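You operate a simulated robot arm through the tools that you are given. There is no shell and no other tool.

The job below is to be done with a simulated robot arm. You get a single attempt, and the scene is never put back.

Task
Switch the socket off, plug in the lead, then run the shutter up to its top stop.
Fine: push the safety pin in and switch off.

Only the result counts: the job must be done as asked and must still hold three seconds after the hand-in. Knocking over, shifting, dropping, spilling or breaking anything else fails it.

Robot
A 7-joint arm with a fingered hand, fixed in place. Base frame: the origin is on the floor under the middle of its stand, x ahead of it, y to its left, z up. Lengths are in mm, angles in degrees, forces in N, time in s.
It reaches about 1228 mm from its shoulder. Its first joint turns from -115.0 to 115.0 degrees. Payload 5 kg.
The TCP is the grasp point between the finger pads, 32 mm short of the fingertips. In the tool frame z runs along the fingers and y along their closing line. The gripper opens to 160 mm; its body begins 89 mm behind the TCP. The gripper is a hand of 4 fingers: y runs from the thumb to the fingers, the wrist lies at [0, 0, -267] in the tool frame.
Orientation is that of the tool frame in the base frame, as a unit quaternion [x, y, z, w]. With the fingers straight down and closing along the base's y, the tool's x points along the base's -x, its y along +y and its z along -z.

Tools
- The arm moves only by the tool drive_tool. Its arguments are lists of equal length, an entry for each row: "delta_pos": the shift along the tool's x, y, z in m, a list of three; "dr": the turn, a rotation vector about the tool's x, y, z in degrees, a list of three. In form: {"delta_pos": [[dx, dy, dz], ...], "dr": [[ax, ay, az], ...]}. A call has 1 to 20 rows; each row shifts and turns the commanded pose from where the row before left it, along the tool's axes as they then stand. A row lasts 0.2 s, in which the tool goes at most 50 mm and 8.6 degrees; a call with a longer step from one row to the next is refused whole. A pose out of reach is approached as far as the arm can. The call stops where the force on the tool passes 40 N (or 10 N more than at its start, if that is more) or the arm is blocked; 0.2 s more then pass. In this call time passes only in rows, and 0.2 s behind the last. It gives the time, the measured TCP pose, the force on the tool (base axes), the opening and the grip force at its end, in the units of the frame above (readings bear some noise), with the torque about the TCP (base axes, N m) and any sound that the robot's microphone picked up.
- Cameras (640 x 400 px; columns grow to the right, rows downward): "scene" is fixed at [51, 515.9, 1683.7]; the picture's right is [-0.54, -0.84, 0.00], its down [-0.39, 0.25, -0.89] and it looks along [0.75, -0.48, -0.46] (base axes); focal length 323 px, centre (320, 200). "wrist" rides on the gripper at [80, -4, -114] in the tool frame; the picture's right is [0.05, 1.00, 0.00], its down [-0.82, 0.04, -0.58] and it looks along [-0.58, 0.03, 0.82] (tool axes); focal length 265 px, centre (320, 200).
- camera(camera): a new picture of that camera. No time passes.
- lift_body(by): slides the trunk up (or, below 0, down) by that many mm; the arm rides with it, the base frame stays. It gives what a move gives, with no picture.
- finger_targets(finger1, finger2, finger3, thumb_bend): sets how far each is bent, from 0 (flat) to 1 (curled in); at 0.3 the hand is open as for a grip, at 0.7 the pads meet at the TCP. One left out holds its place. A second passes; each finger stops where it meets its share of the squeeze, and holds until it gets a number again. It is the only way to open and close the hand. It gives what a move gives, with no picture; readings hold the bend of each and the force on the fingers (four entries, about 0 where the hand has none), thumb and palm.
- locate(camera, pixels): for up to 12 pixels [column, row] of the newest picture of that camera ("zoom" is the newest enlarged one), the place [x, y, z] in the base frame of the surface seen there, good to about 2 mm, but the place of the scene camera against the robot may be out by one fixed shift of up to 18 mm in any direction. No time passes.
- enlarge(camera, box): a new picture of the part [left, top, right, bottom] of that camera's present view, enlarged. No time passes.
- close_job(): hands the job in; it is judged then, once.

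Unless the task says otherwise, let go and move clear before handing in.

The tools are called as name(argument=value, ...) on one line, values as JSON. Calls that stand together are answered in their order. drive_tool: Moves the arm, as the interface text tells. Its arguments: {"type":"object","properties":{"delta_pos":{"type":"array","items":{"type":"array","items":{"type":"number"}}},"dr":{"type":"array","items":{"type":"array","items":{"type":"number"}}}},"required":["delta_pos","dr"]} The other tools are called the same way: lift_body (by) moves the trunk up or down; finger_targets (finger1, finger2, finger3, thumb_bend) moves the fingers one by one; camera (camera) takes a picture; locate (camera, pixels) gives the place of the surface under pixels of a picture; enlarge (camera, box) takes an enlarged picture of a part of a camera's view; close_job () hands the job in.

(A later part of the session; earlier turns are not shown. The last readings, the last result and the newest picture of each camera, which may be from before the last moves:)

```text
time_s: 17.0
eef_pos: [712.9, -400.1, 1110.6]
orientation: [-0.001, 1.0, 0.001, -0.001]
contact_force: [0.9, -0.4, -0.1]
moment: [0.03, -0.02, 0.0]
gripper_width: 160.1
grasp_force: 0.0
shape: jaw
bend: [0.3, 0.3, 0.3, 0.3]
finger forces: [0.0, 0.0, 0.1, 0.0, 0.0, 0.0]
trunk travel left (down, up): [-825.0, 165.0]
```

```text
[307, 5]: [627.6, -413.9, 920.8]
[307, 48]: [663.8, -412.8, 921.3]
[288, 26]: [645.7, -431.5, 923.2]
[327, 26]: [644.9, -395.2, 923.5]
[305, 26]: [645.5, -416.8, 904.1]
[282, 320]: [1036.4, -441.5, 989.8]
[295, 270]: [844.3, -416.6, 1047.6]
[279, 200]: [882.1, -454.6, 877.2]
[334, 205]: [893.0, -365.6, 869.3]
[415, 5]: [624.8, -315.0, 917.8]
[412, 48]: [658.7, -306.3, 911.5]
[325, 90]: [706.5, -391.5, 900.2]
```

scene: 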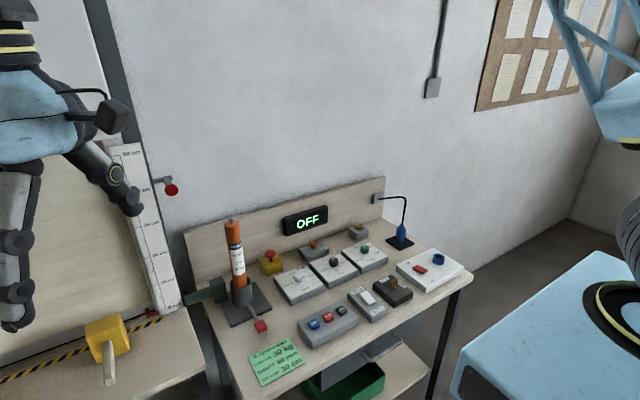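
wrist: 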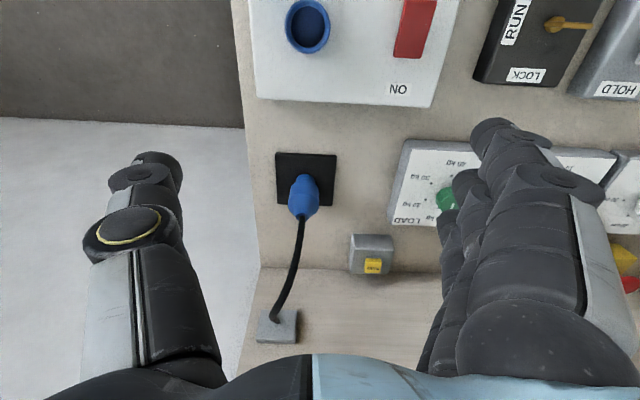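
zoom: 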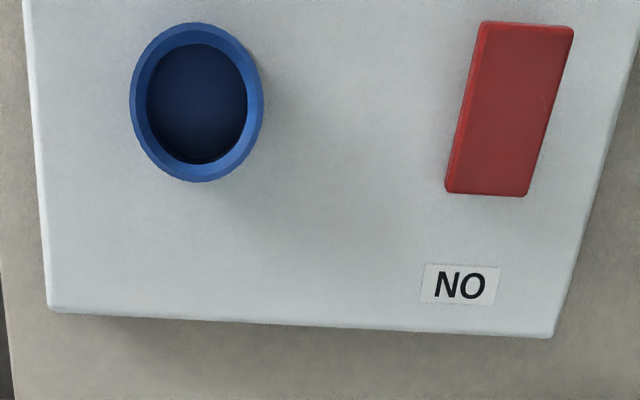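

The plug's axis is at about (842, -414.5), body top z 962, body 36 mm wide; the socket ring is centred at (645.7, -413.4), top z 922. First I need a single-finger pressing shape, so I'll curl fingers 1 and 3 and see where finger 2's tip ends up.

finger_targets(finger1=1.0, finger2=0.6, finger3=1.0, thumb_bend=0.3)

camera(camera="wrist")

enlarge(camera="scene", box=[380, 150, 540, 250])

```text
time_s: 18.0
eef_pos: [713.0, -397.4, 1111.5]
orientation: [-0.001, 1.0, 0.0, 0.0]
contact_force: [0.0, -0.5, -0.4]
moment: [-0.02, 0.02, 0.01]
gripper_width: 78.2
grasp_force: 0.0
shape: fingers
bend: [1.0, 0.6, 1.0, 0.3]
finger forces: [0.0, 0.0, 0.1, 0.1, 0.0, 0.0]
trunk travel left (down, up): [-825.0, 165.0]
```

```text
taken
```

wrist: 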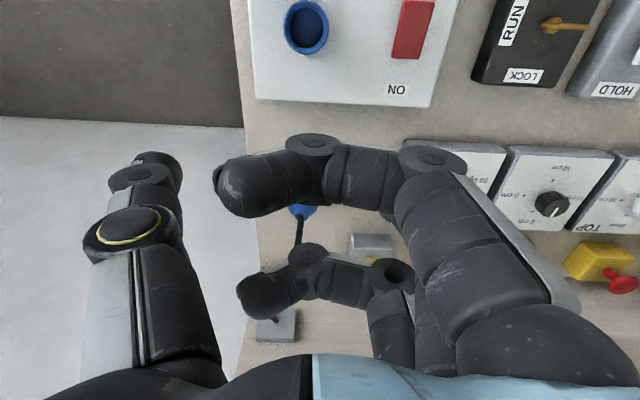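

```text
4.00 times, centred on (460, 200) of scene
```

zoom: 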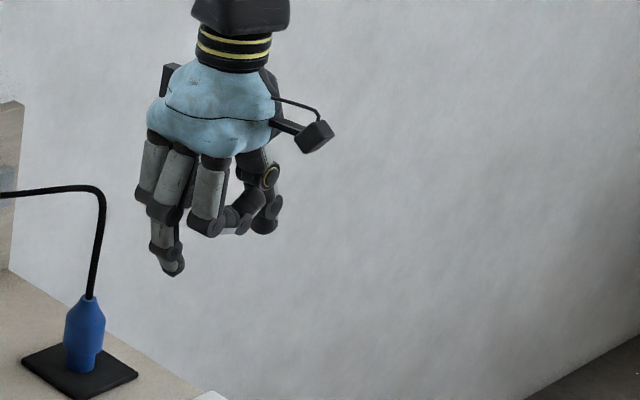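

Finger 2's tip is hidden behind a curled front finger in the wrist view. I'll try finger 1 as the pointing finger to have it visible to the wrist camera.

finger_targets(finger1=0.6, finger2=1.0, finger3=1.0)

camera(camera="wrist")

enlarge(camera="scene", box=[380, 150, 540, 250])

```text
time_s: 19.0
eef_pos: [712.0, -399.4, 1110.7]
orientation: [-0.001, 1.0, 0.0, 0.0]
contact_force: [0.1, -0.2, -1.3]
moment: [-0.01, -0.01, 0.02]
gripper_width: 111.1
grasp_force: 0.1
shape: fingers
bend: [0.6, 1.0, 1.0, 0.3]
finger forces: [0.0, 0.1, 0.0, 0.1, 0.1, 0.0]
trunk travel left (down, up): [-825.0, 165.0]
```

```text
taken
```

wrist: 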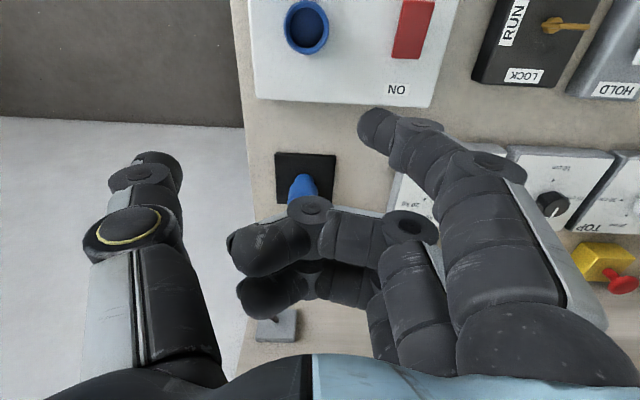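

```text
4.00 times, centred on (460, 200) of scene
```

zoom: 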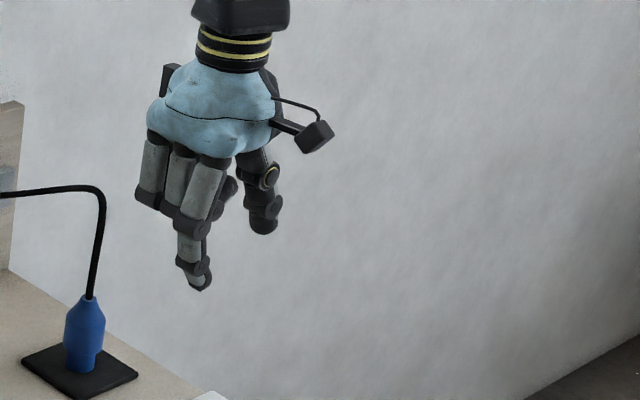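

Finger 1 is the front one and its tip shows at about (377,125) in the wrist picture. I'll locate it to know the tip offset.

locate(camera="wrist", pixels=[[377, 115], [370, 125], [377, 125], [385, 130], [395, 145], [365, 130], [375, 140], [155, 160], [245, 250], [255, 295]])

enlarge(camera="wrist", box=[340, 90, 460, 180])

```text
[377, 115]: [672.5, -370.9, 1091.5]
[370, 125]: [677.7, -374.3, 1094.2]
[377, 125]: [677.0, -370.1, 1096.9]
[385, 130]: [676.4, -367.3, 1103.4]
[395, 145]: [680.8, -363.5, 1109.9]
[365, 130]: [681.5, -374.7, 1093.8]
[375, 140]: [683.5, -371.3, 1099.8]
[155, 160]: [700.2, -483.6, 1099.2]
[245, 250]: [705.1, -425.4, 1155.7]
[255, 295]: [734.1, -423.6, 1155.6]
```

```text
4.44 times, centred on (400, 135) of wrist
```

zoom: 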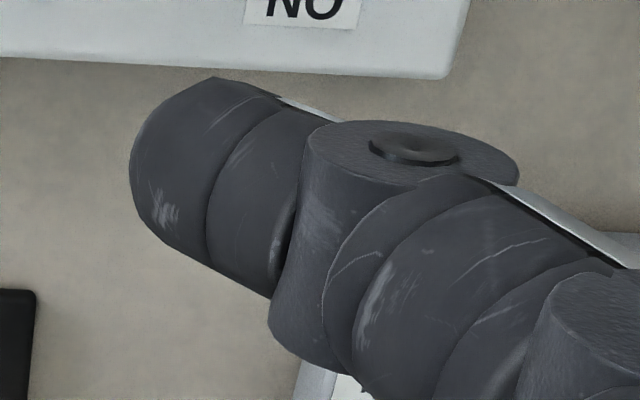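

Finger 1's tip sits roughly 34 mm toward the robot, +25 mm in y and 30 mm below the TCP. The thumb at 0.3 reaches nearly as low, so I'll test a different thumb bend to clear it.

finger_targets(thumb_bend=1.0)

camera(camera="wrist")

enlarge(camera="scene", box=[400, 160, 500, 240])

```text
time_s: 20.0
eef_pos: [712.5, -397.8, 1112.4]
orientation: [-0.001, 1.0, 0.0, 0.0]
contact_force: [0.7, -0.2, -1.0]
moment: [-0.03, 0.03, -0.01]
gripper_width: 30.7
grasp_force: 0.1
shape: fingers
bend: [0.6, 1.0, 1.0, 0.83]
finger forces: [0.0, 0.0, 0.1, 0.0, 0.0, 0.1]
trunk travel left (down, up): [-825.0, 165.0]
```

```text
taken
```

wrist: 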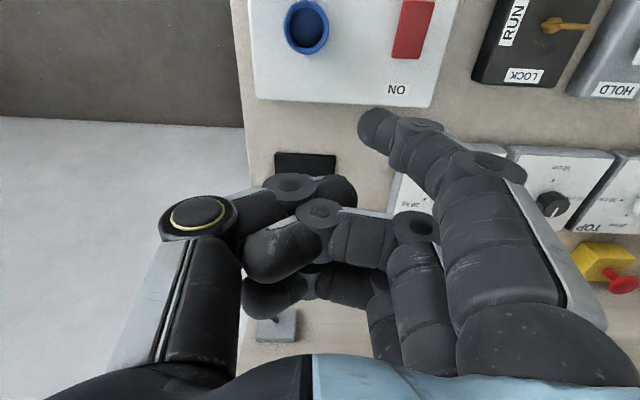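

```text
5.00 times, centred on (450, 200) of scene
```

zoom: 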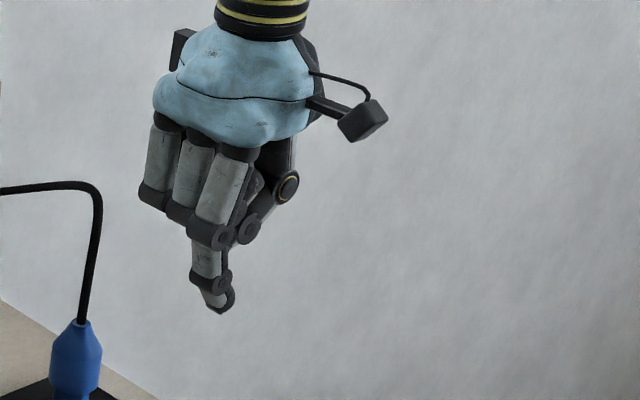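

The thumb now folds clear, leaving finger 1 as the lowest point. I'll bring its tip above the OFF end of the red switch (about 622, -309, 919), stopping 50 mm above to check.

drive_tool(delta_pos=[[0.02, 0.0218, 0.035], [0.02, 0.0218, 0.035], [0.02, 0.0218, 0.035]], dr=[[0, 0, 0], [0, 0, 0], [0, 0, 0]])

camera(camera="wrist")

enlarge(camera="scene", box=[370, 190, 490, 290])

```text
time_s: 20.8
eef_pos: [651.4, -331.8, 1007.1]
orientation: [0.0, 1.0, 0.0, 0.0]
contact_force: [0.8, 0.2, 0.1]
moment: [-0.02, 0.05, 0.01]
gripper_width: 30.7
grasp_force: 0.0
shape: fingers
bend: [0.6, 1.0, 1.0, 0.83]
finger forces: [0.0, 0.1, 0.0, 0.0, 0.0, 0.0]
trunk travel left (down, up): [-825.0, 165.0]
```

```text
taken
```

wrist: 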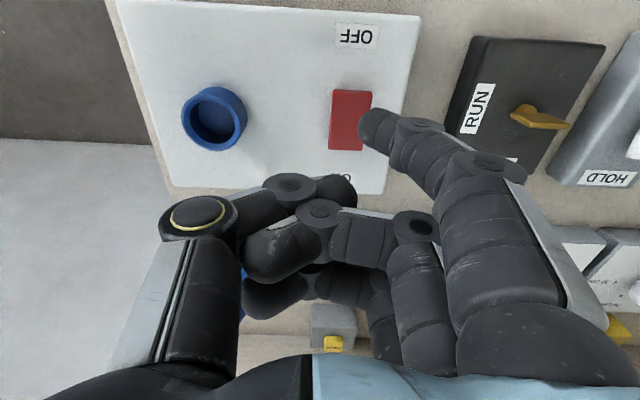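

```text
4.00 times, centred on (430, 240) of scene
```

zoom: 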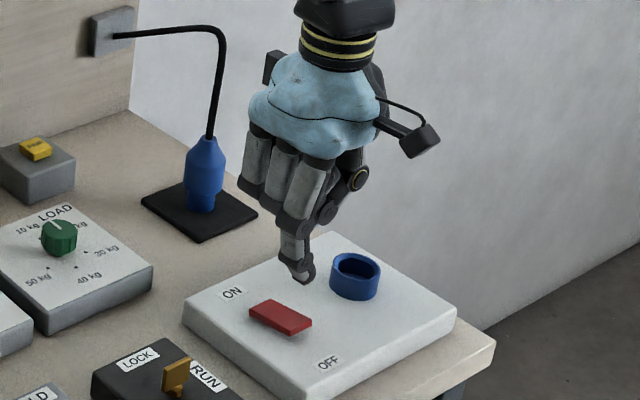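

locate(camera="wrist", pixels=[[370, 115], [365, 125], [377, 122], [345, 98], [345, 140], [365, 98], [335, 98], [334, 140], [360, 145], [350, 92], [355, 35]])

enlarge(camera="wrist", box=[310, 70, 430, 160])

```text
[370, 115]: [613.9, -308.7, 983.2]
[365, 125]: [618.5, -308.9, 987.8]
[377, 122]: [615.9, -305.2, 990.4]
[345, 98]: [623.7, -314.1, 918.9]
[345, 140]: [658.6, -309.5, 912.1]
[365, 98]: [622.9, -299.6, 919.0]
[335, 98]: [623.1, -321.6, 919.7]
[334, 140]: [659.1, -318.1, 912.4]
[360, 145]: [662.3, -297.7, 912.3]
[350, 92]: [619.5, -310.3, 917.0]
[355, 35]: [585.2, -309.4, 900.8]
```

```text
4.44 times, centred on (370, 115) of wrist
```

zoom: 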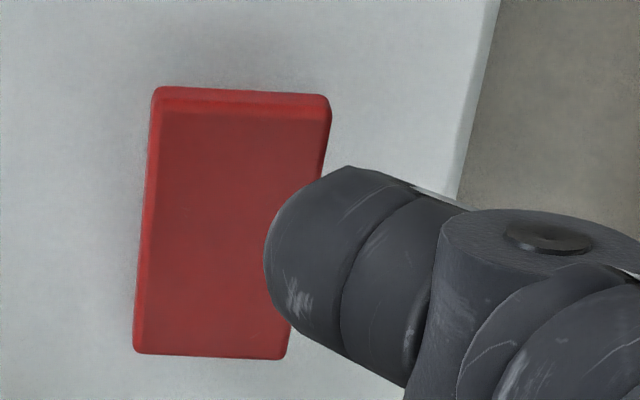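

The tip (370,115) lies right over the OFF end of the switch (x 618–664, y −322…−297). I'll lower 45 mm, then press in small steps and listen.

drive_tool(delta_pos=[[-0.004, 0, 0.022], [0, 0, 0.022], [0, 0, 0.004], [0, 0, 0.004], [0, 0, 0.004], [0, 0, 0.003], [0, 0, 0.003], [0, 0, 0.003]], dr=[[0, 0, 0], [0, 0, 0], [0, 0, 0], [0, 0, 0], [0, 0, 0], [0, 0, 0], [0, 0, 0], [0, 0, 0]])

camera(camera="wrist")

enlarge(camera="scene", box=[370, 190, 490, 290])

```text
time_s: 22.5
eef_pos: [654.3, -331.2, 948.8]
orientation: [-0.001, 1.0, 0.0, 0.001]
contact_force: [-9.9, 7.8, 31.5]
moment: [1.14, 1.09, 0.09]
gripper_width: 28.5
grasp_force: 16.2
shape: fingers
bend: [0.71, 1.0, 1.0, 0.83]
finger forces: [32.4, 0.0, 0.0, 0.0, 0.1, 0.0]
trunk travel left (down, up): [-825.0, 165.0]
stopped in row 8: the force on the tool passed its limit at 41 N (the readings are from after the stop); the commanded pose is now the measured one
```

```text
taken
```

wrist: 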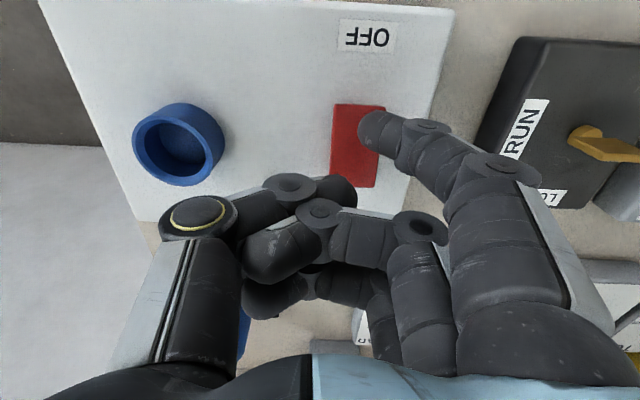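

```text
4.00 times, centred on (430, 240) of scene
```

zoom: 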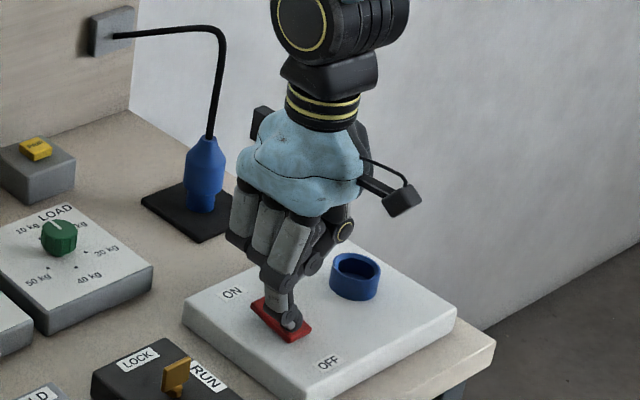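

The press stopped at 41 N with finger 1 bending to 0.71 and no click reported. I'll check the switch tilt by locating both ends.

locate(camera="wrist", pixels=[[345, 112], [345, 125], [345, 145], [345, 165], [345, 180], [368, 120], [375, 112], [365, 180], [320, 150]])

enlarge(camera="wrist", box=[310, 80, 430, 200])

```text
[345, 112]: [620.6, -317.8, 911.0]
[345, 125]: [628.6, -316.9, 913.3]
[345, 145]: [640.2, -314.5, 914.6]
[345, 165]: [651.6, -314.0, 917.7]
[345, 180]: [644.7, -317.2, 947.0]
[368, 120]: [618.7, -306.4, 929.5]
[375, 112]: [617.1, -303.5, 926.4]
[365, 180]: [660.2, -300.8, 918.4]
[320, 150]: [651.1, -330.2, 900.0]
```

```text
3.33 times, centred on (370, 140) of wrist
```

zoom: 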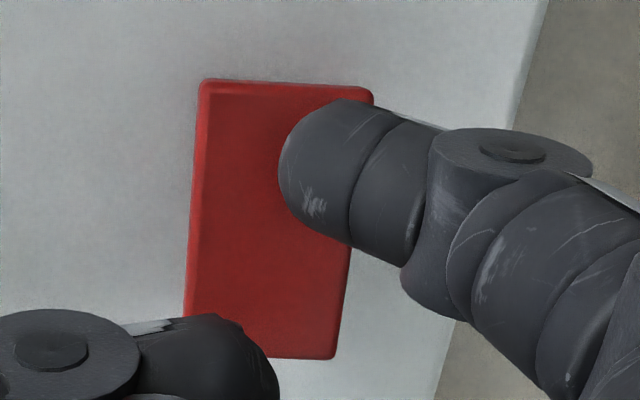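

The switch has tipped: OFF end now at z 911, ON end at 918. I'll lift away and confirm it stays OFF.

drive_tool(delta_pos=[[0, 0, -0.02], [0, 0, -0.04], [0, 0, -0.045]], dr=[[0, 0, 0], [0, 0, 0], [0, 0, 0]])

camera(camera="wrist")

camera(camera="scene")

locate(camera="wrist", pixels=[[345, 98], [345, 140], [340, 95], [340, 138], [215, 90], [215, 150], [185, 120], [245, 120], [213, 120]])

```text
time_s: 23.3
eef_pos: [653.7, -330.4, 1050.5]
orientation: [-0.001, 1.0, 0.0, 0.001]
contact_force: [-0.2, 0.0, 1.4]
moment: [0.02, -0.01, 0.02]
gripper_width: 31.2
grasp_force: 0.0
shape: fingers
bend: [0.6, 1.0, 1.0, 0.83]
finger forces: [0.0, 0.0, 0.1, 0.0, 0.0, 0.0]
trunk travel left (down, up): [-825.0, 165.0]
```

```text
taken
```

wrist: 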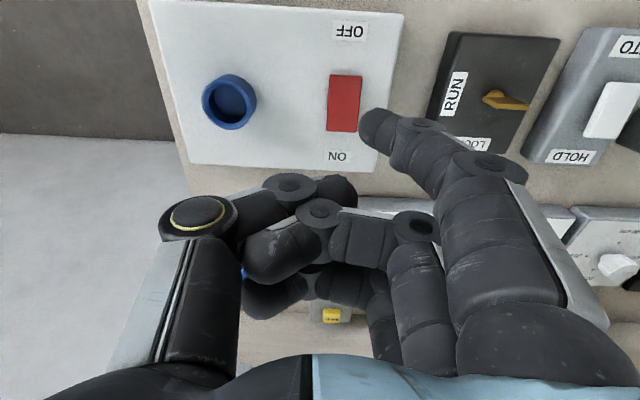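

```text
taken
```

scene: 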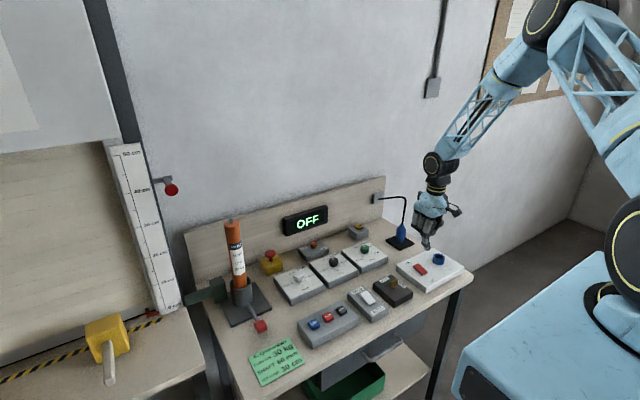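

```text
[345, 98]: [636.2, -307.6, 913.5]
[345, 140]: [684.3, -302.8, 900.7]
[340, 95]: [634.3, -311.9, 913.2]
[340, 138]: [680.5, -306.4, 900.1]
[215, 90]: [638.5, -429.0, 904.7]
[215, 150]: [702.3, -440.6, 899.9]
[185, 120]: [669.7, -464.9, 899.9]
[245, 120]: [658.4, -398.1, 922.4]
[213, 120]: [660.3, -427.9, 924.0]
```

The switch is now OFF. I'll open thumb, finger 2 and finger 3, then pitch the hand 45° so its palm clears the cable above the plug.

finger_targets(finger1=1.0, finger2=0.3, finger3=0.2, thumb_bend=0.3)

drive_tool(delta_pos=[[0, -0.014, -0.02], [0, -0.014, -0.02], [0, -0.014, 0], [0, -0.014, 0], [0, -0.014, 0], [0, -0.014, 0]], dr=[[0, -7.5, 0], [0, -7.5, 0], [0, -7.5, 0], [0, -7.5, 0], [0, -7.5, 0], [0, -7.5, 0]])

camera(camera="wrist")

camera(camera="scene")

```text
time_s: 24.3
eef_pos: [654.8, -331.7, 1050.6]
orientation: [-0.001, 1.0, 0.0, 0.001]
contact_force: [0.5, 0.7, -0.3]
moment: [-0.04, 0.0, 0.03]
gripper_width: 78.3
grasp_force: 0.0
shape: fingers
bend: [1.0, 0.3, 0.2, 0.3]
finger forces: [0.1, 0.1, 0.0, 0.0, 0.1, 0.1]
trunk travel left (down, up): [-825.0, 165.0]
```

```text
time_s: 25.7
eef_pos: [654.0, -416.8, 1091.5]
orientation: [0.0, 0.923, 0.001, 0.385]
contact_force: [-0.2, 0.0, 0.7]
moment: [0.03, 0.01, 0.01]
gripper_width: 77.9
grasp_force: 0.0
shape: fingers
bend: [1.0, 0.3, 0.2, 0.3]
finger forces: [0.1, 0.0, 0.0, 0.0, 0.0, 0.0]
trunk travel left (down, up): [-825.0, 165.0]
```

```text
taken
```

wrist: 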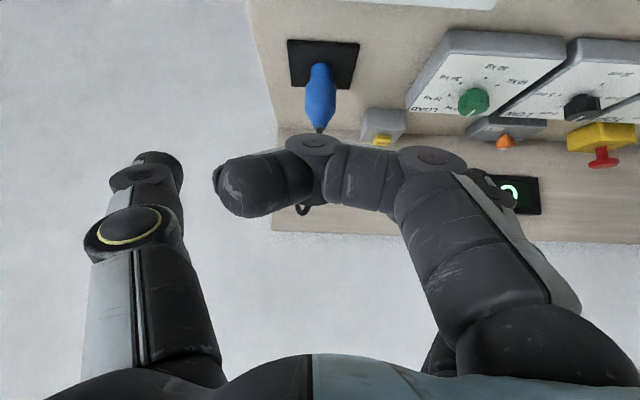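

```text
taken
```

scene: 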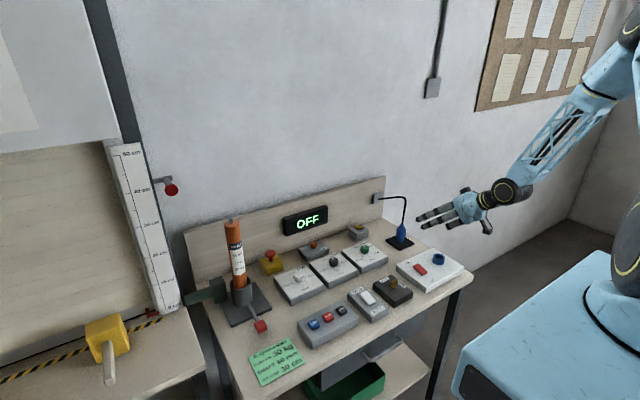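

The pitched view shows the plug at (320,95) below the curled finger. I'll re-measure the plug from this angle.

enlarge(camera="wrist", box=[270, 30, 380, 140])

locate(camera="wrist", pixels=[[320, 62], [320, 72], [320, 85], [320, 100], [320, 115], [320, 122], [320, 127], [307, 95], [333, 95], [334, 95], [310, 72], [329, 72]])

```text
3.64 times, centred on (325, 85) of wrist
```

zoom: 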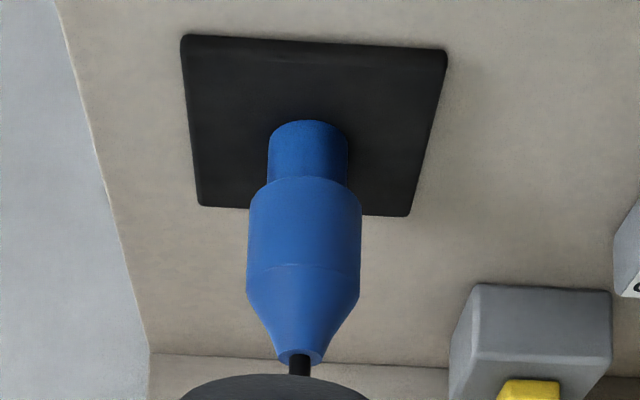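

```text
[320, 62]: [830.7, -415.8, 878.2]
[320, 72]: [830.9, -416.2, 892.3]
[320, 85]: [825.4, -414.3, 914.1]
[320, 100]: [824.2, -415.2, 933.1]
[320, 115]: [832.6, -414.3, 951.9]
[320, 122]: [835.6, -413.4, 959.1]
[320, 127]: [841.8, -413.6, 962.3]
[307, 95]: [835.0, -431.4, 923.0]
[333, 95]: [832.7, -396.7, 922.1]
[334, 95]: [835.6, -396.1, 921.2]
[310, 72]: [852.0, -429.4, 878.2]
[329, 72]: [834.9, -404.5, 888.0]
```

The plug's axis is at (842.5, −414.3), cylinder z 905–940, neck radius about 12. I'll go to a pre-grasp point 90 mm back along the tool axis.

drive_tool(delta_pos=[[-0.0048, 0.0006, 0.0366], [-0.0048, 0.0006, 0.0366], [-0.0047, 0.0006, 0.0366], [-0.0047, 0.0007, 0.0366]], dr=[[0, 0, 0], [0, 0, 0], [0, 0, 0], [0, 0, 0]])

camera(camera="wrist")

enlarge(camera="scene", box=[360, 180, 500, 290])

```text
time_s: 26.7
eef_pos: [773.7, -413.0, 1001.8]
orientation: [0.0, 0.924, -0.001, 0.383]
contact_force: [0.4, -0.6, -0.2]
moment: [-0.01, -0.01, 0.0]
gripper_width: 78.0
grasp_force: 0.0
shape: fingers
bend: [1.0, 0.3, 0.2, 0.3]
finger forces: [0.1, 0.1, 0.0, 0.0, 0.0, 0.1]
trunk travel left (down, up): [-825.0, 165.0]
```

```text
taken
```

wrist: 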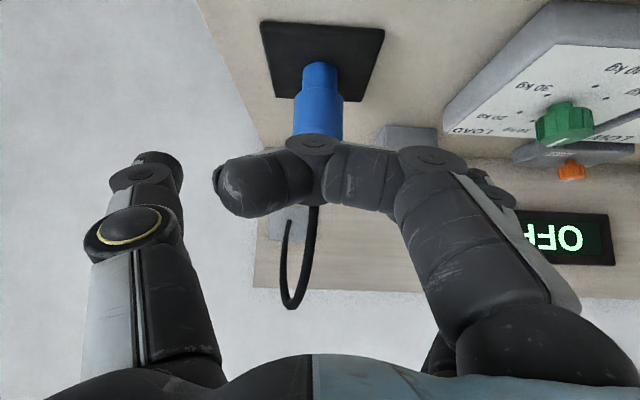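

```text
3.64 times, centred on (430, 235) of scene
```

zoom: 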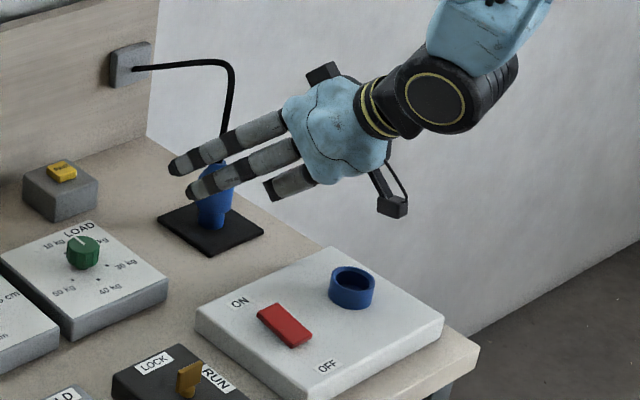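

Alignment looks right, with plug body between the thumb and finger 2. I'll advance 88 mm along the tool axis.

drive_tool(delta_pos=[[0.0002, -0.0003, 0.022], [0.0002, -0.0003, 0.022], [0.0002, -0.0003, 0.022], [0.0001, -0.0004, 0.022]], dr=[[0, 0, 0], [0, 0, 0], [0, 0, 0], [0, 0, 0]])

camera(camera="wrist")

enlarge(camera="scene", box=[360, 180, 500, 290])

```text
time_s: 27.7
eef_pos: [834.8, -415.7, 938.3]
orientation: [0.0, 0.924, 0.001, 0.384]
contact_force: [-0.4, -0.1, 0.0]
moment: [0.01, 0.01, -0.02]
gripper_width: 78.1
grasp_force: 0.1
shape: fingers
bend: [1.0, 0.3, 0.2, 0.3]
finger forces: [0.0, 0.1, 0.1, 0.0, 0.0, 0.1]
trunk travel left (down, up): [-825.0, 165.0]
```

```text
taken
```

wrist: 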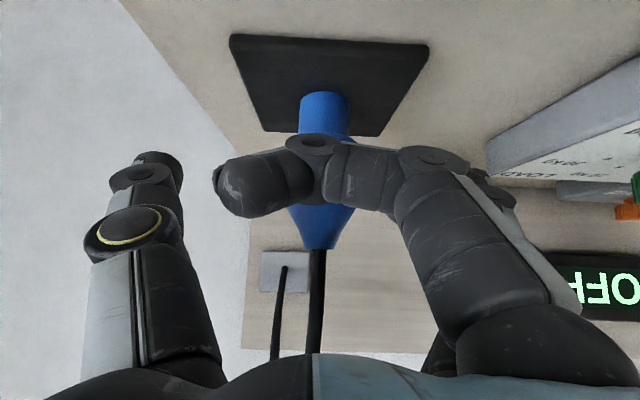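

```text
3.64 times, centred on (430, 235) of scene
```

zoom: 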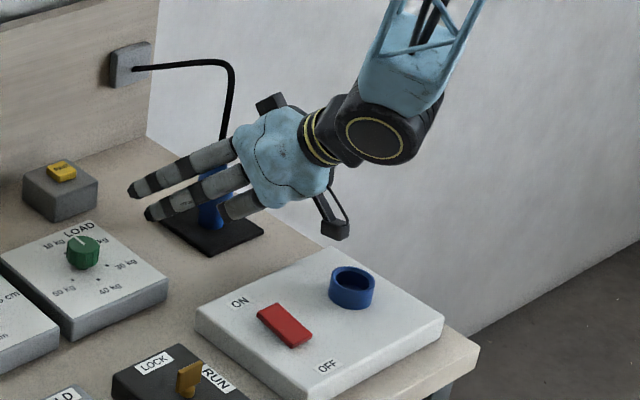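

The plug body sits centrally behind the curled finger (320,150–240). I'll close finger 2 and the thumb on it.

finger_targets(finger2=0.75, thumb_bend=0.75)

camera(camera="wrist")

enlarge(camera="scene", box=[360, 180, 500, 290])

```text
time_s: 28.7
eef_pos: [834.6, -415.5, 937.8]
orientation: [-0.001, 0.924, 0.0, 0.383]
contact_force: [0.0, -0.7, -0.5]
moment: [-0.03, 0.02, -0.02]
gripper_width: 50.1
grasp_force: 11.6
shape: fingers
bend: [1.0, 0.56, 0.2, 0.71]
finger forces: [0.0, 11.8, 0.0, 0.0, 11.5, 0.0]
trunk travel left (down, up): [-825.0, 165.0]
```

```text
taken
```

wrist: 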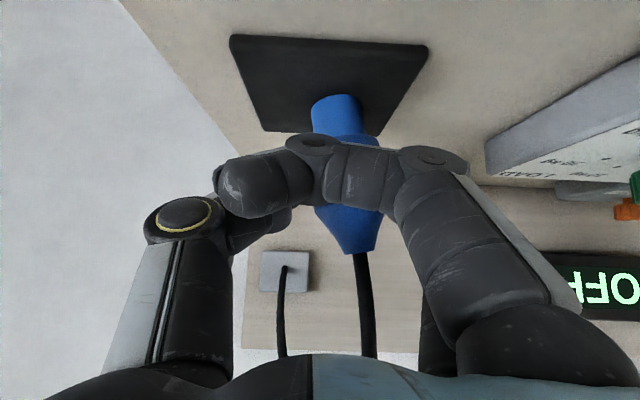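

```text
3.64 times, centred on (430, 235) of scene
```

zoom: 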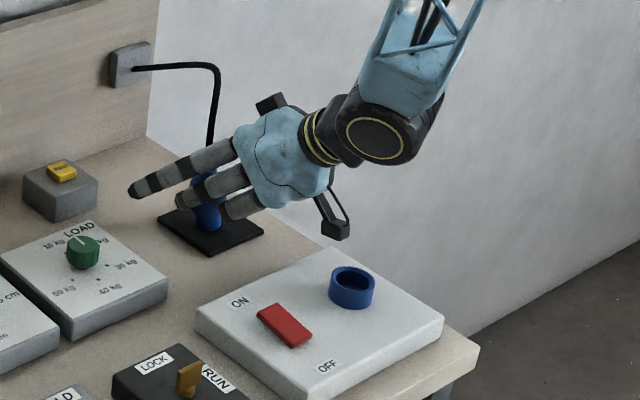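

The grip holds (11.6 N) but the plug has shifted about +13 mm in y and looks slightly tilted (neck (335,105) to cone tip (348,250)). I'll measure its axis.

enlarge(camera="wrist", box=[270, 70, 400, 270])

locate(camera="wrist", pixels=[[313, 115], [336, 115], [360, 115], [315, 105], [358, 105], [325, 225], [350, 225], [370, 225], [350, 245], [360, 265], [345, 215], [336, 98]])

```text
2.00 times, centred on (335, 170) of wrist
```

zoom: 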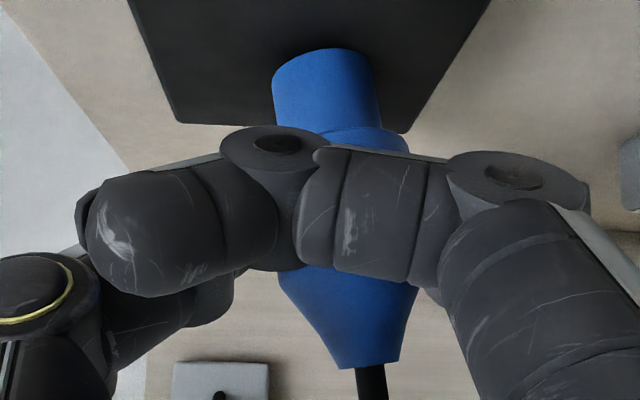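

```text
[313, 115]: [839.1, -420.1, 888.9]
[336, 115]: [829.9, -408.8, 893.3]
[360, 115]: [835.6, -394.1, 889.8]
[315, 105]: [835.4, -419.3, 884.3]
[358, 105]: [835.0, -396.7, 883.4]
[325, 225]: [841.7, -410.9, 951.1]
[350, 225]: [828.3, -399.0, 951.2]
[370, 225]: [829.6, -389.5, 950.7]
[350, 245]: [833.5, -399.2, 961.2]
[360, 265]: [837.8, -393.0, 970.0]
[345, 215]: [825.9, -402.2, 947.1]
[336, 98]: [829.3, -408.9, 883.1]
```

The plug now leans about 8° (top toward +y) in a firm grip. I'll lift it straight up 60 mm and check how it hangs before correcting the tilt.

drive_tool(delta_pos=[[-0.0071, 0, -0.0071], [-0.01414, 0, -0.01414], [-0.01414, 0, -0.01414], [-0.0071, 0, -0.0071]], dr=[[0, 0, 0], [0, 0, 0], [0, 0, 0], [0, 0, 0]])

camera(camera="wrist")

enlarge(camera="scene", box=[360, 180, 500, 290])

locate(camera="wrist", pixels=[[313, 115], [336, 115], [360, 115], [336, 105], [336, 95], [325, 225], [350, 225], [370, 225], [350, 245], [345, 215]])

```text
time_s: 29.7
eef_pos: [832.2, -415.6, 997.2]
orientation: [-0.001, 0.924, 0.002, 0.383]
contact_force: [-1.0, 0.9, 0.2]
moment: [-0.02, 0.01, 0.02]
gripper_width: 49.9
grasp_force: 11.7
shape: fingers
bend: [1.0, 0.56, 0.2, 0.71]
finger forces: [0.0, 11.8, 0.0, 0.0, 11.6, 0.1]
trunk travel left (down, up): [-825.0, 165.0]
```

```text
taken
```

wrist: 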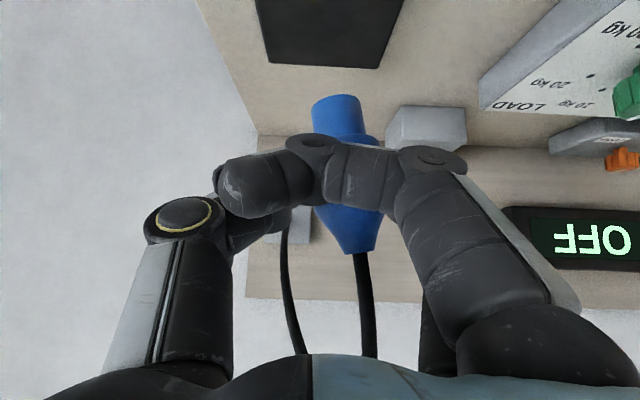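

```text
3.64 times, centred on (430, 235) of scene
```

zoom: 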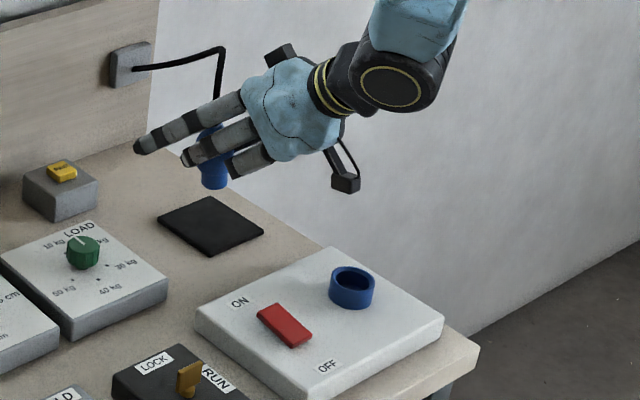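

```text
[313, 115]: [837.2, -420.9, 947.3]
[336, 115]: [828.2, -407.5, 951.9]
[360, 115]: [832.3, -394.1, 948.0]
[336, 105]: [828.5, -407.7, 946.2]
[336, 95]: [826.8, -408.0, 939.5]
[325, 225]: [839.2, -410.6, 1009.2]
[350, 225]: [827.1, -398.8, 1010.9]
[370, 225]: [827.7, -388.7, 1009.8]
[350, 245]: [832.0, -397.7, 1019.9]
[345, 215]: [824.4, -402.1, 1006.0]
```

The plug is securely lifted; measured axis leans about 10° (neck y −407.5 at z 946, cone y −397 at z 1010). I'll rotate the hand 10° about base x to make the plug upright and lift 20 mm more.

drive_tool(delta_pos=[[-0.0141, 0, -0.0141], [0, 0, 0], [0, 0, 0]], dr=[[0, 0, 0], [-3.54, 0, 3.54], [-3.54, 0, 3.54]])

camera(camera="wrist")

enlarge(camera="scene", box=[360, 170, 460, 260])

locate(camera="wrist", pixels=[[313, 115], [336, 115], [360, 115], [336, 105], [336, 97], [325, 225], [350, 225], [370, 225], [350, 245], [355, 245], [345, 215], [340, 215]])

```text
time_s: 30.5
eef_pos: [833.3, -414.2, 1017.5]
orientation: [0.032, 0.92, 0.082, 0.382]
contact_force: [0.7, 0.1, -0.2]
moment: [-0.02, -0.01, -0.01]
gripper_width: 50.0
grasp_force: 11.6
shape: fingers
bend: [1.0, 0.56, 0.2, 0.71]
finger forces: [0.0, 11.8, 0.0, 0.0, 11.6, 0.0]
trunk travel left (down, up): [-825.0, 165.0]
```

```text
taken
```

wrist: 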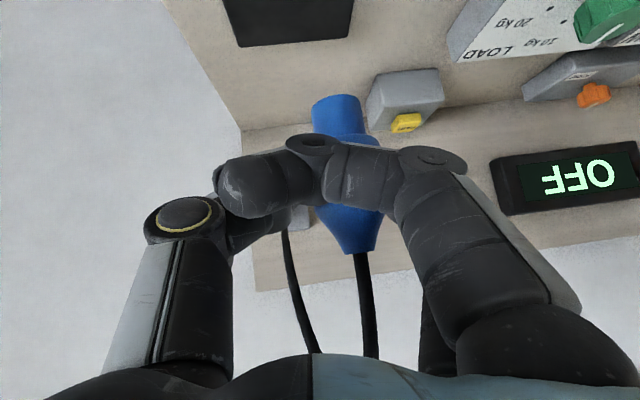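

```text
4.44 times, centred on (410, 215) of scene
```

zoom: 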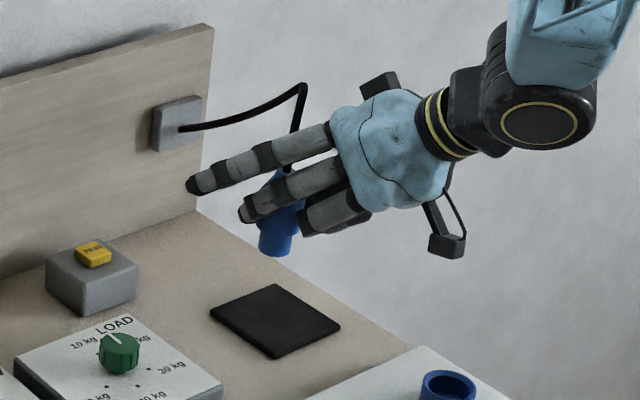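

```text
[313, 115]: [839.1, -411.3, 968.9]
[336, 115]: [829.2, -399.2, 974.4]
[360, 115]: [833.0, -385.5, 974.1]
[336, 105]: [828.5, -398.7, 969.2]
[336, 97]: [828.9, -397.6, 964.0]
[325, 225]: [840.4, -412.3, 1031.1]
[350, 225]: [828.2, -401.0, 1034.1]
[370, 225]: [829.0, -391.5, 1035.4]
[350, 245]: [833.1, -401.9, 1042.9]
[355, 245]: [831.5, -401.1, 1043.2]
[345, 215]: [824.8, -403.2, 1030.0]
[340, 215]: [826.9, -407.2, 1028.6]
```

The plug is now upright (neck y −399 at z 974, cone y ≈ −399.5 at z 1034). I'll carry it 195 mm back and 14 mm right to stand above the socket.

drive_tool(delta_pos=[[0.02722, -0.00268, -0.02802], [0.02722, -0.00268, -0.02802], [0.02722, -0.00268, -0.02802], [0.02722, -0.00268, -0.02802], [0.02722, -0.00268, -0.02802]], dr=[[0, 0, 0], [0, 0, 0], [0, 0, 0], [0, 0, 0], [0, 0, 0]])

camera(camera="wrist")

enlarge(camera="scene", box=[390, 190, 490, 290])

enlarge(camera="wrist", box=[260, 0, 420, 150])

```text
time_s: 31.7
eef_pos: [637.9, -428.5, 1018.8]
orientation: [0.033, 0.92, 0.081, 0.382]
contact_force: [-0.2, -0.6, -0.9]
moment: [-0.01, -0.02, 0.0]
gripper_width: 49.9
grasp_force: 11.9
shape: fingers
bend: [1.0, 0.56, 0.2, 0.71]
finger forces: [0.1, 11.8, 0.0, 0.1, 11.6, 0.1]
trunk travel left (down, up): [-825.0, 165.0]
```

```text
taken
```

wrist: 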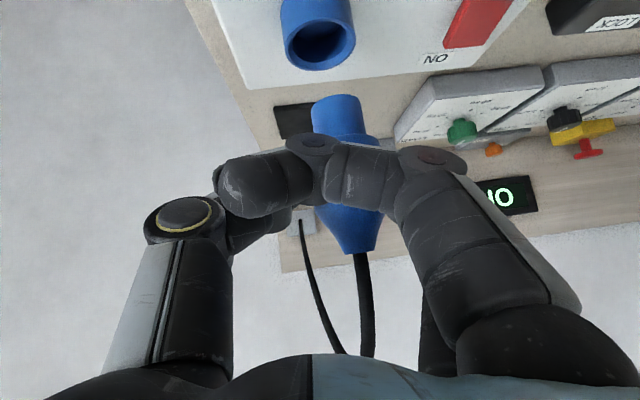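

```text
4.00 times, centred on (440, 240) of scene
```

zoom: 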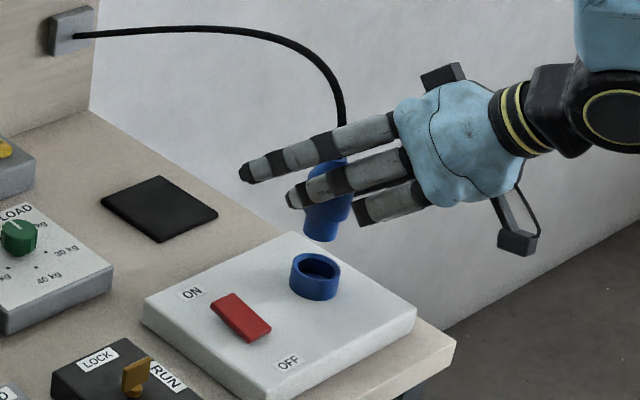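

```text
2.67 times, centred on (340, 75) of wrist
```

zoom: 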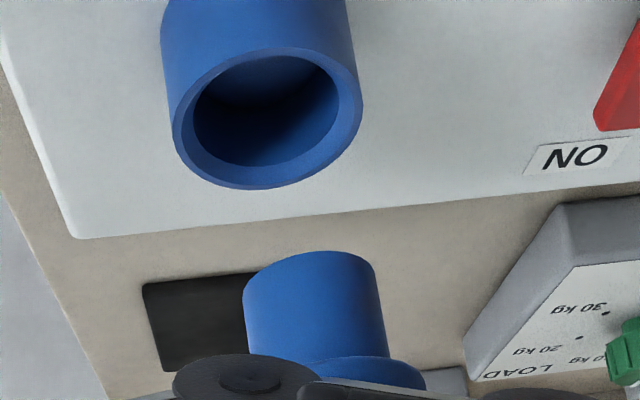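

The plug's neck now hangs above and just beyond the ring in this view. I'll locate rim points of the ring and edges of the neck to get the exact offset.

locate(camera="wrist", pixels=[[288, 46], [353, 37], [318, 68], [319, 20], [296, 60], [344, 58], [300, 28], [340, 24]])

locate(camera="wrist", pixels=[[314, 110], [336, 110], [360, 108], [336, 98], [325, 98], [350, 98], [336, 120], [325, 120], [350, 120], [350, 225], [345, 240], [365, 240]])

locate(camera="zoom", pixels=[[250, 300], [380, 290], [310, 255], [315, 300], [315, 270], [315, 340], [176, 125], [359, 100], [262, 184], [265, 52]])

```text
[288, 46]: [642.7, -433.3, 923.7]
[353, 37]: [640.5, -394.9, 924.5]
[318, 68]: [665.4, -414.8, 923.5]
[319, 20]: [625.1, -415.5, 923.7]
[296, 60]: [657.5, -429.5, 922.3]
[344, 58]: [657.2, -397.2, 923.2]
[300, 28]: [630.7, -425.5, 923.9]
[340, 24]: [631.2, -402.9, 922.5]
```

```text
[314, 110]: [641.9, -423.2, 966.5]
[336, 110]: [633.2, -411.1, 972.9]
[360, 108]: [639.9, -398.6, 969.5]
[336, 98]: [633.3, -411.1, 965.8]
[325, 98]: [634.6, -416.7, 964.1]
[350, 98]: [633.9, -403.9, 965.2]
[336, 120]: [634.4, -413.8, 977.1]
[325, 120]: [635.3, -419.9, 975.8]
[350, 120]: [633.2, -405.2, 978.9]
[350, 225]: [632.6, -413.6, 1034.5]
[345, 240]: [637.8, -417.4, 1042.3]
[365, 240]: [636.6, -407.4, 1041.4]
```

```text
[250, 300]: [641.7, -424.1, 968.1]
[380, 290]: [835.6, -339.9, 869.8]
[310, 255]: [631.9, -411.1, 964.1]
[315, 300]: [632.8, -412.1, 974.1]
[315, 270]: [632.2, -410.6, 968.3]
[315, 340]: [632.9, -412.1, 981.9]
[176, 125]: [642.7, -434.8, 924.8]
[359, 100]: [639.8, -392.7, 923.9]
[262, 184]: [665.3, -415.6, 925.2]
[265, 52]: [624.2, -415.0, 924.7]
```

Ring centre is (645, −414) with inner width near 31 mm; neck centre is (645.3, −411), bottom about z 961. I'll shift −3 mm in y while lowering 30 mm, then re-check before entering.

drive_tool(delta_pos=[[0.01028, -0.0041, 0.01023], [0.01028, -0.0041, 0.01023]], dr=[[0, 0, 0], [0, 0, 0]])

enlarge(camera="wrist", box=[260, 0, 420, 150])

locate(camera="zoom", pixels=[[250, 300], [370, 295], [310, 258], [315, 290], [315, 320], [260, 300], [360, 300]])

enlarge(camera="scene", box=[400, 210, 480, 290])

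```text
time_s: 32.3
eef_pos: [638.9, -431.2, 987.7]
orientation: [0.034, 0.92, 0.08, 0.381]
contact_force: [1.0, 0.8, -0.9]
moment: [-0.03, 0.0, 0.02]
gripper_width: 50.3
grasp_force: 12.4
shape: fingers
bend: [1.0, 0.56, 0.2, 0.71]
finger forces: [0.0, 11.8, 0.0, 0.0, 11.6, 0.0]
trunk travel left (down, up): [-825.0, 165.0]
```

```text
2.67 times, centred on (340, 75) of wrist
```

zoom: 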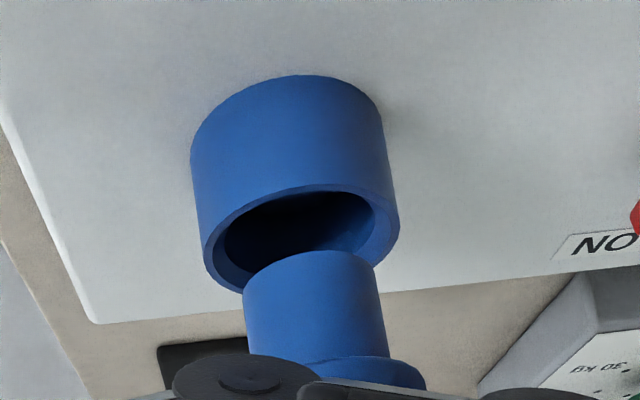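

```text
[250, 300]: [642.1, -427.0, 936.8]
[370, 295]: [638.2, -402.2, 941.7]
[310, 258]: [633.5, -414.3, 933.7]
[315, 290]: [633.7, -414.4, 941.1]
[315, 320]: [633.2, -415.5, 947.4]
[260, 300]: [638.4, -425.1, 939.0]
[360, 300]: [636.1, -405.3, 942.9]
```

```text
5.00 times, centred on (440, 250) of scene
```

zoom: 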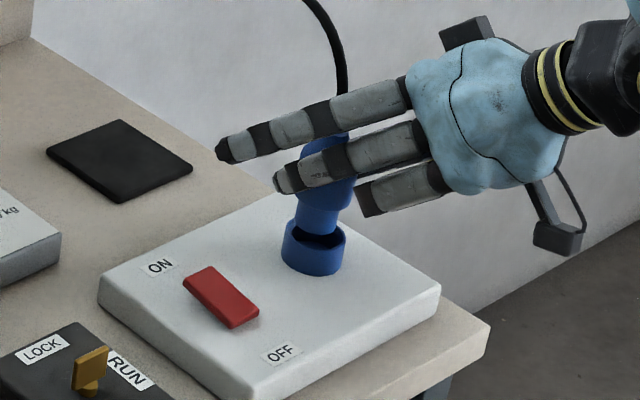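

Neck axis (645.8, −414.6) is within 1 mm of the ring centre. I'll lower in 4 mm steps into the socket.

drive_tool(delta_pos=[[0.00259, -0.0006, 0.00298], [0.00279, -0.0007, 0.00278], [0.00279, -0.0007, 0.00278], [0.00279, -0.0007, 0.00278], [0.00279, -0.0007, 0.00278]], dr=[[0, 0, 0], [0, 0, 0], [0, 0, 0], [0, 0, 0], [0, 0, 0]])

enlarge(camera="wrist", box=[240, 50, 400, 200])

enlarge(camera="scene", box=[400, 210, 480, 290])

```text
time_s: 33.5
eef_pos: [638.3, -431.2, 966.2]
orientation: [0.032, 0.92, 0.081, 0.381]
contact_force: [-0.4, 0.2, -0.1]
moment: [0.0, 0.01, 0.02]
gripper_width: 50.2
grasp_force: 11.5
shape: fingers
bend: [1.0, 0.56, 0.2, 0.71]
finger forces: [0.0, 11.9, 0.1, 0.1, 11.6, 0.0]
trunk travel left (down, up): [-825.0, 165.0]
```

```text
2.67 times, centred on (320, 125) of wrist
```

zoom: 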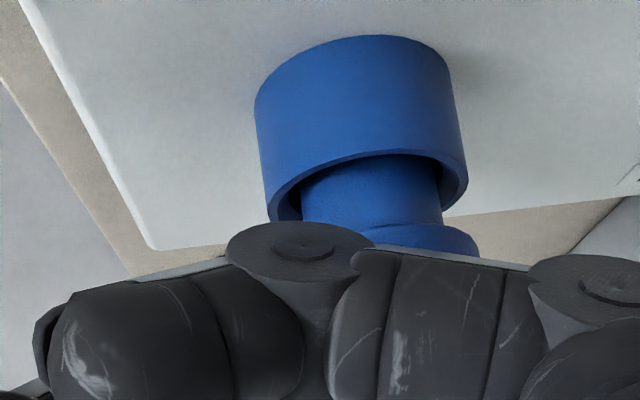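

```text
5.00 times, centred on (440, 250) of scene
```

zoom: 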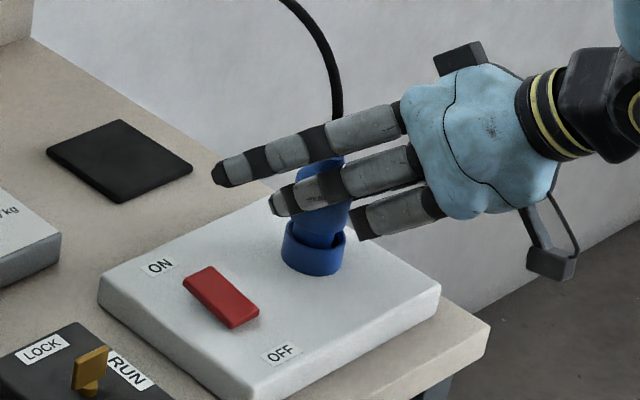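

The neck has entered the ring with no contact force. I'll continue down in 3 mm steps until it seats.

drive_tool(delta_pos=[[0.00209, -0.00053, 0.00208], [0.00209, -0.00053, 0.00208], [0.00209, -0.00053, 0.00208], [0.00209, -0.00053, 0.00208]], dr=[[0, 0, 0], [0, 0, 0], [0, 0, 0], [0, 0, 0]])

enlarge(camera="wrist", box=[240, 50, 400, 200])

enlarge(camera="scene", box=[400, 210, 480, 290])

```text
time_s: 34.5
eef_pos: [638.8, -432.5, 957.3]
orientation: [0.032, 0.919, 0.08, 0.383]
contact_force: [1.6, -3.1, 12.4]
moment: [0.24, -0.2, -0.07]
gripper_width: 49.5
grasp_force: 12.2
shape: fingers
bend: [1.0, 0.56, 0.2, 0.72]
finger forces: [0.1, 11.3, 0.0, 0.0, 13.9, 0.0]
trunk travel left (down, up): [-825.0, 165.0]
```

```text
2.67 times, centred on (320, 125) of wrist
```

zoom: 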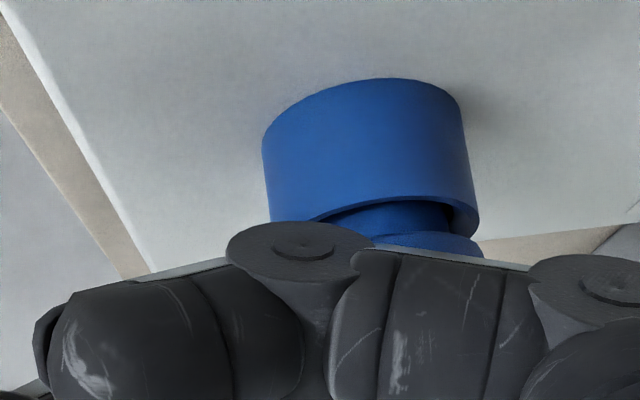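

```text
5.00 times, centred on (440, 250) of scene
```

zoom: 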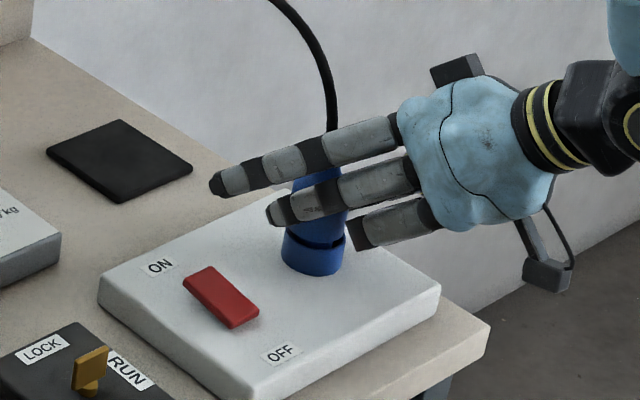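

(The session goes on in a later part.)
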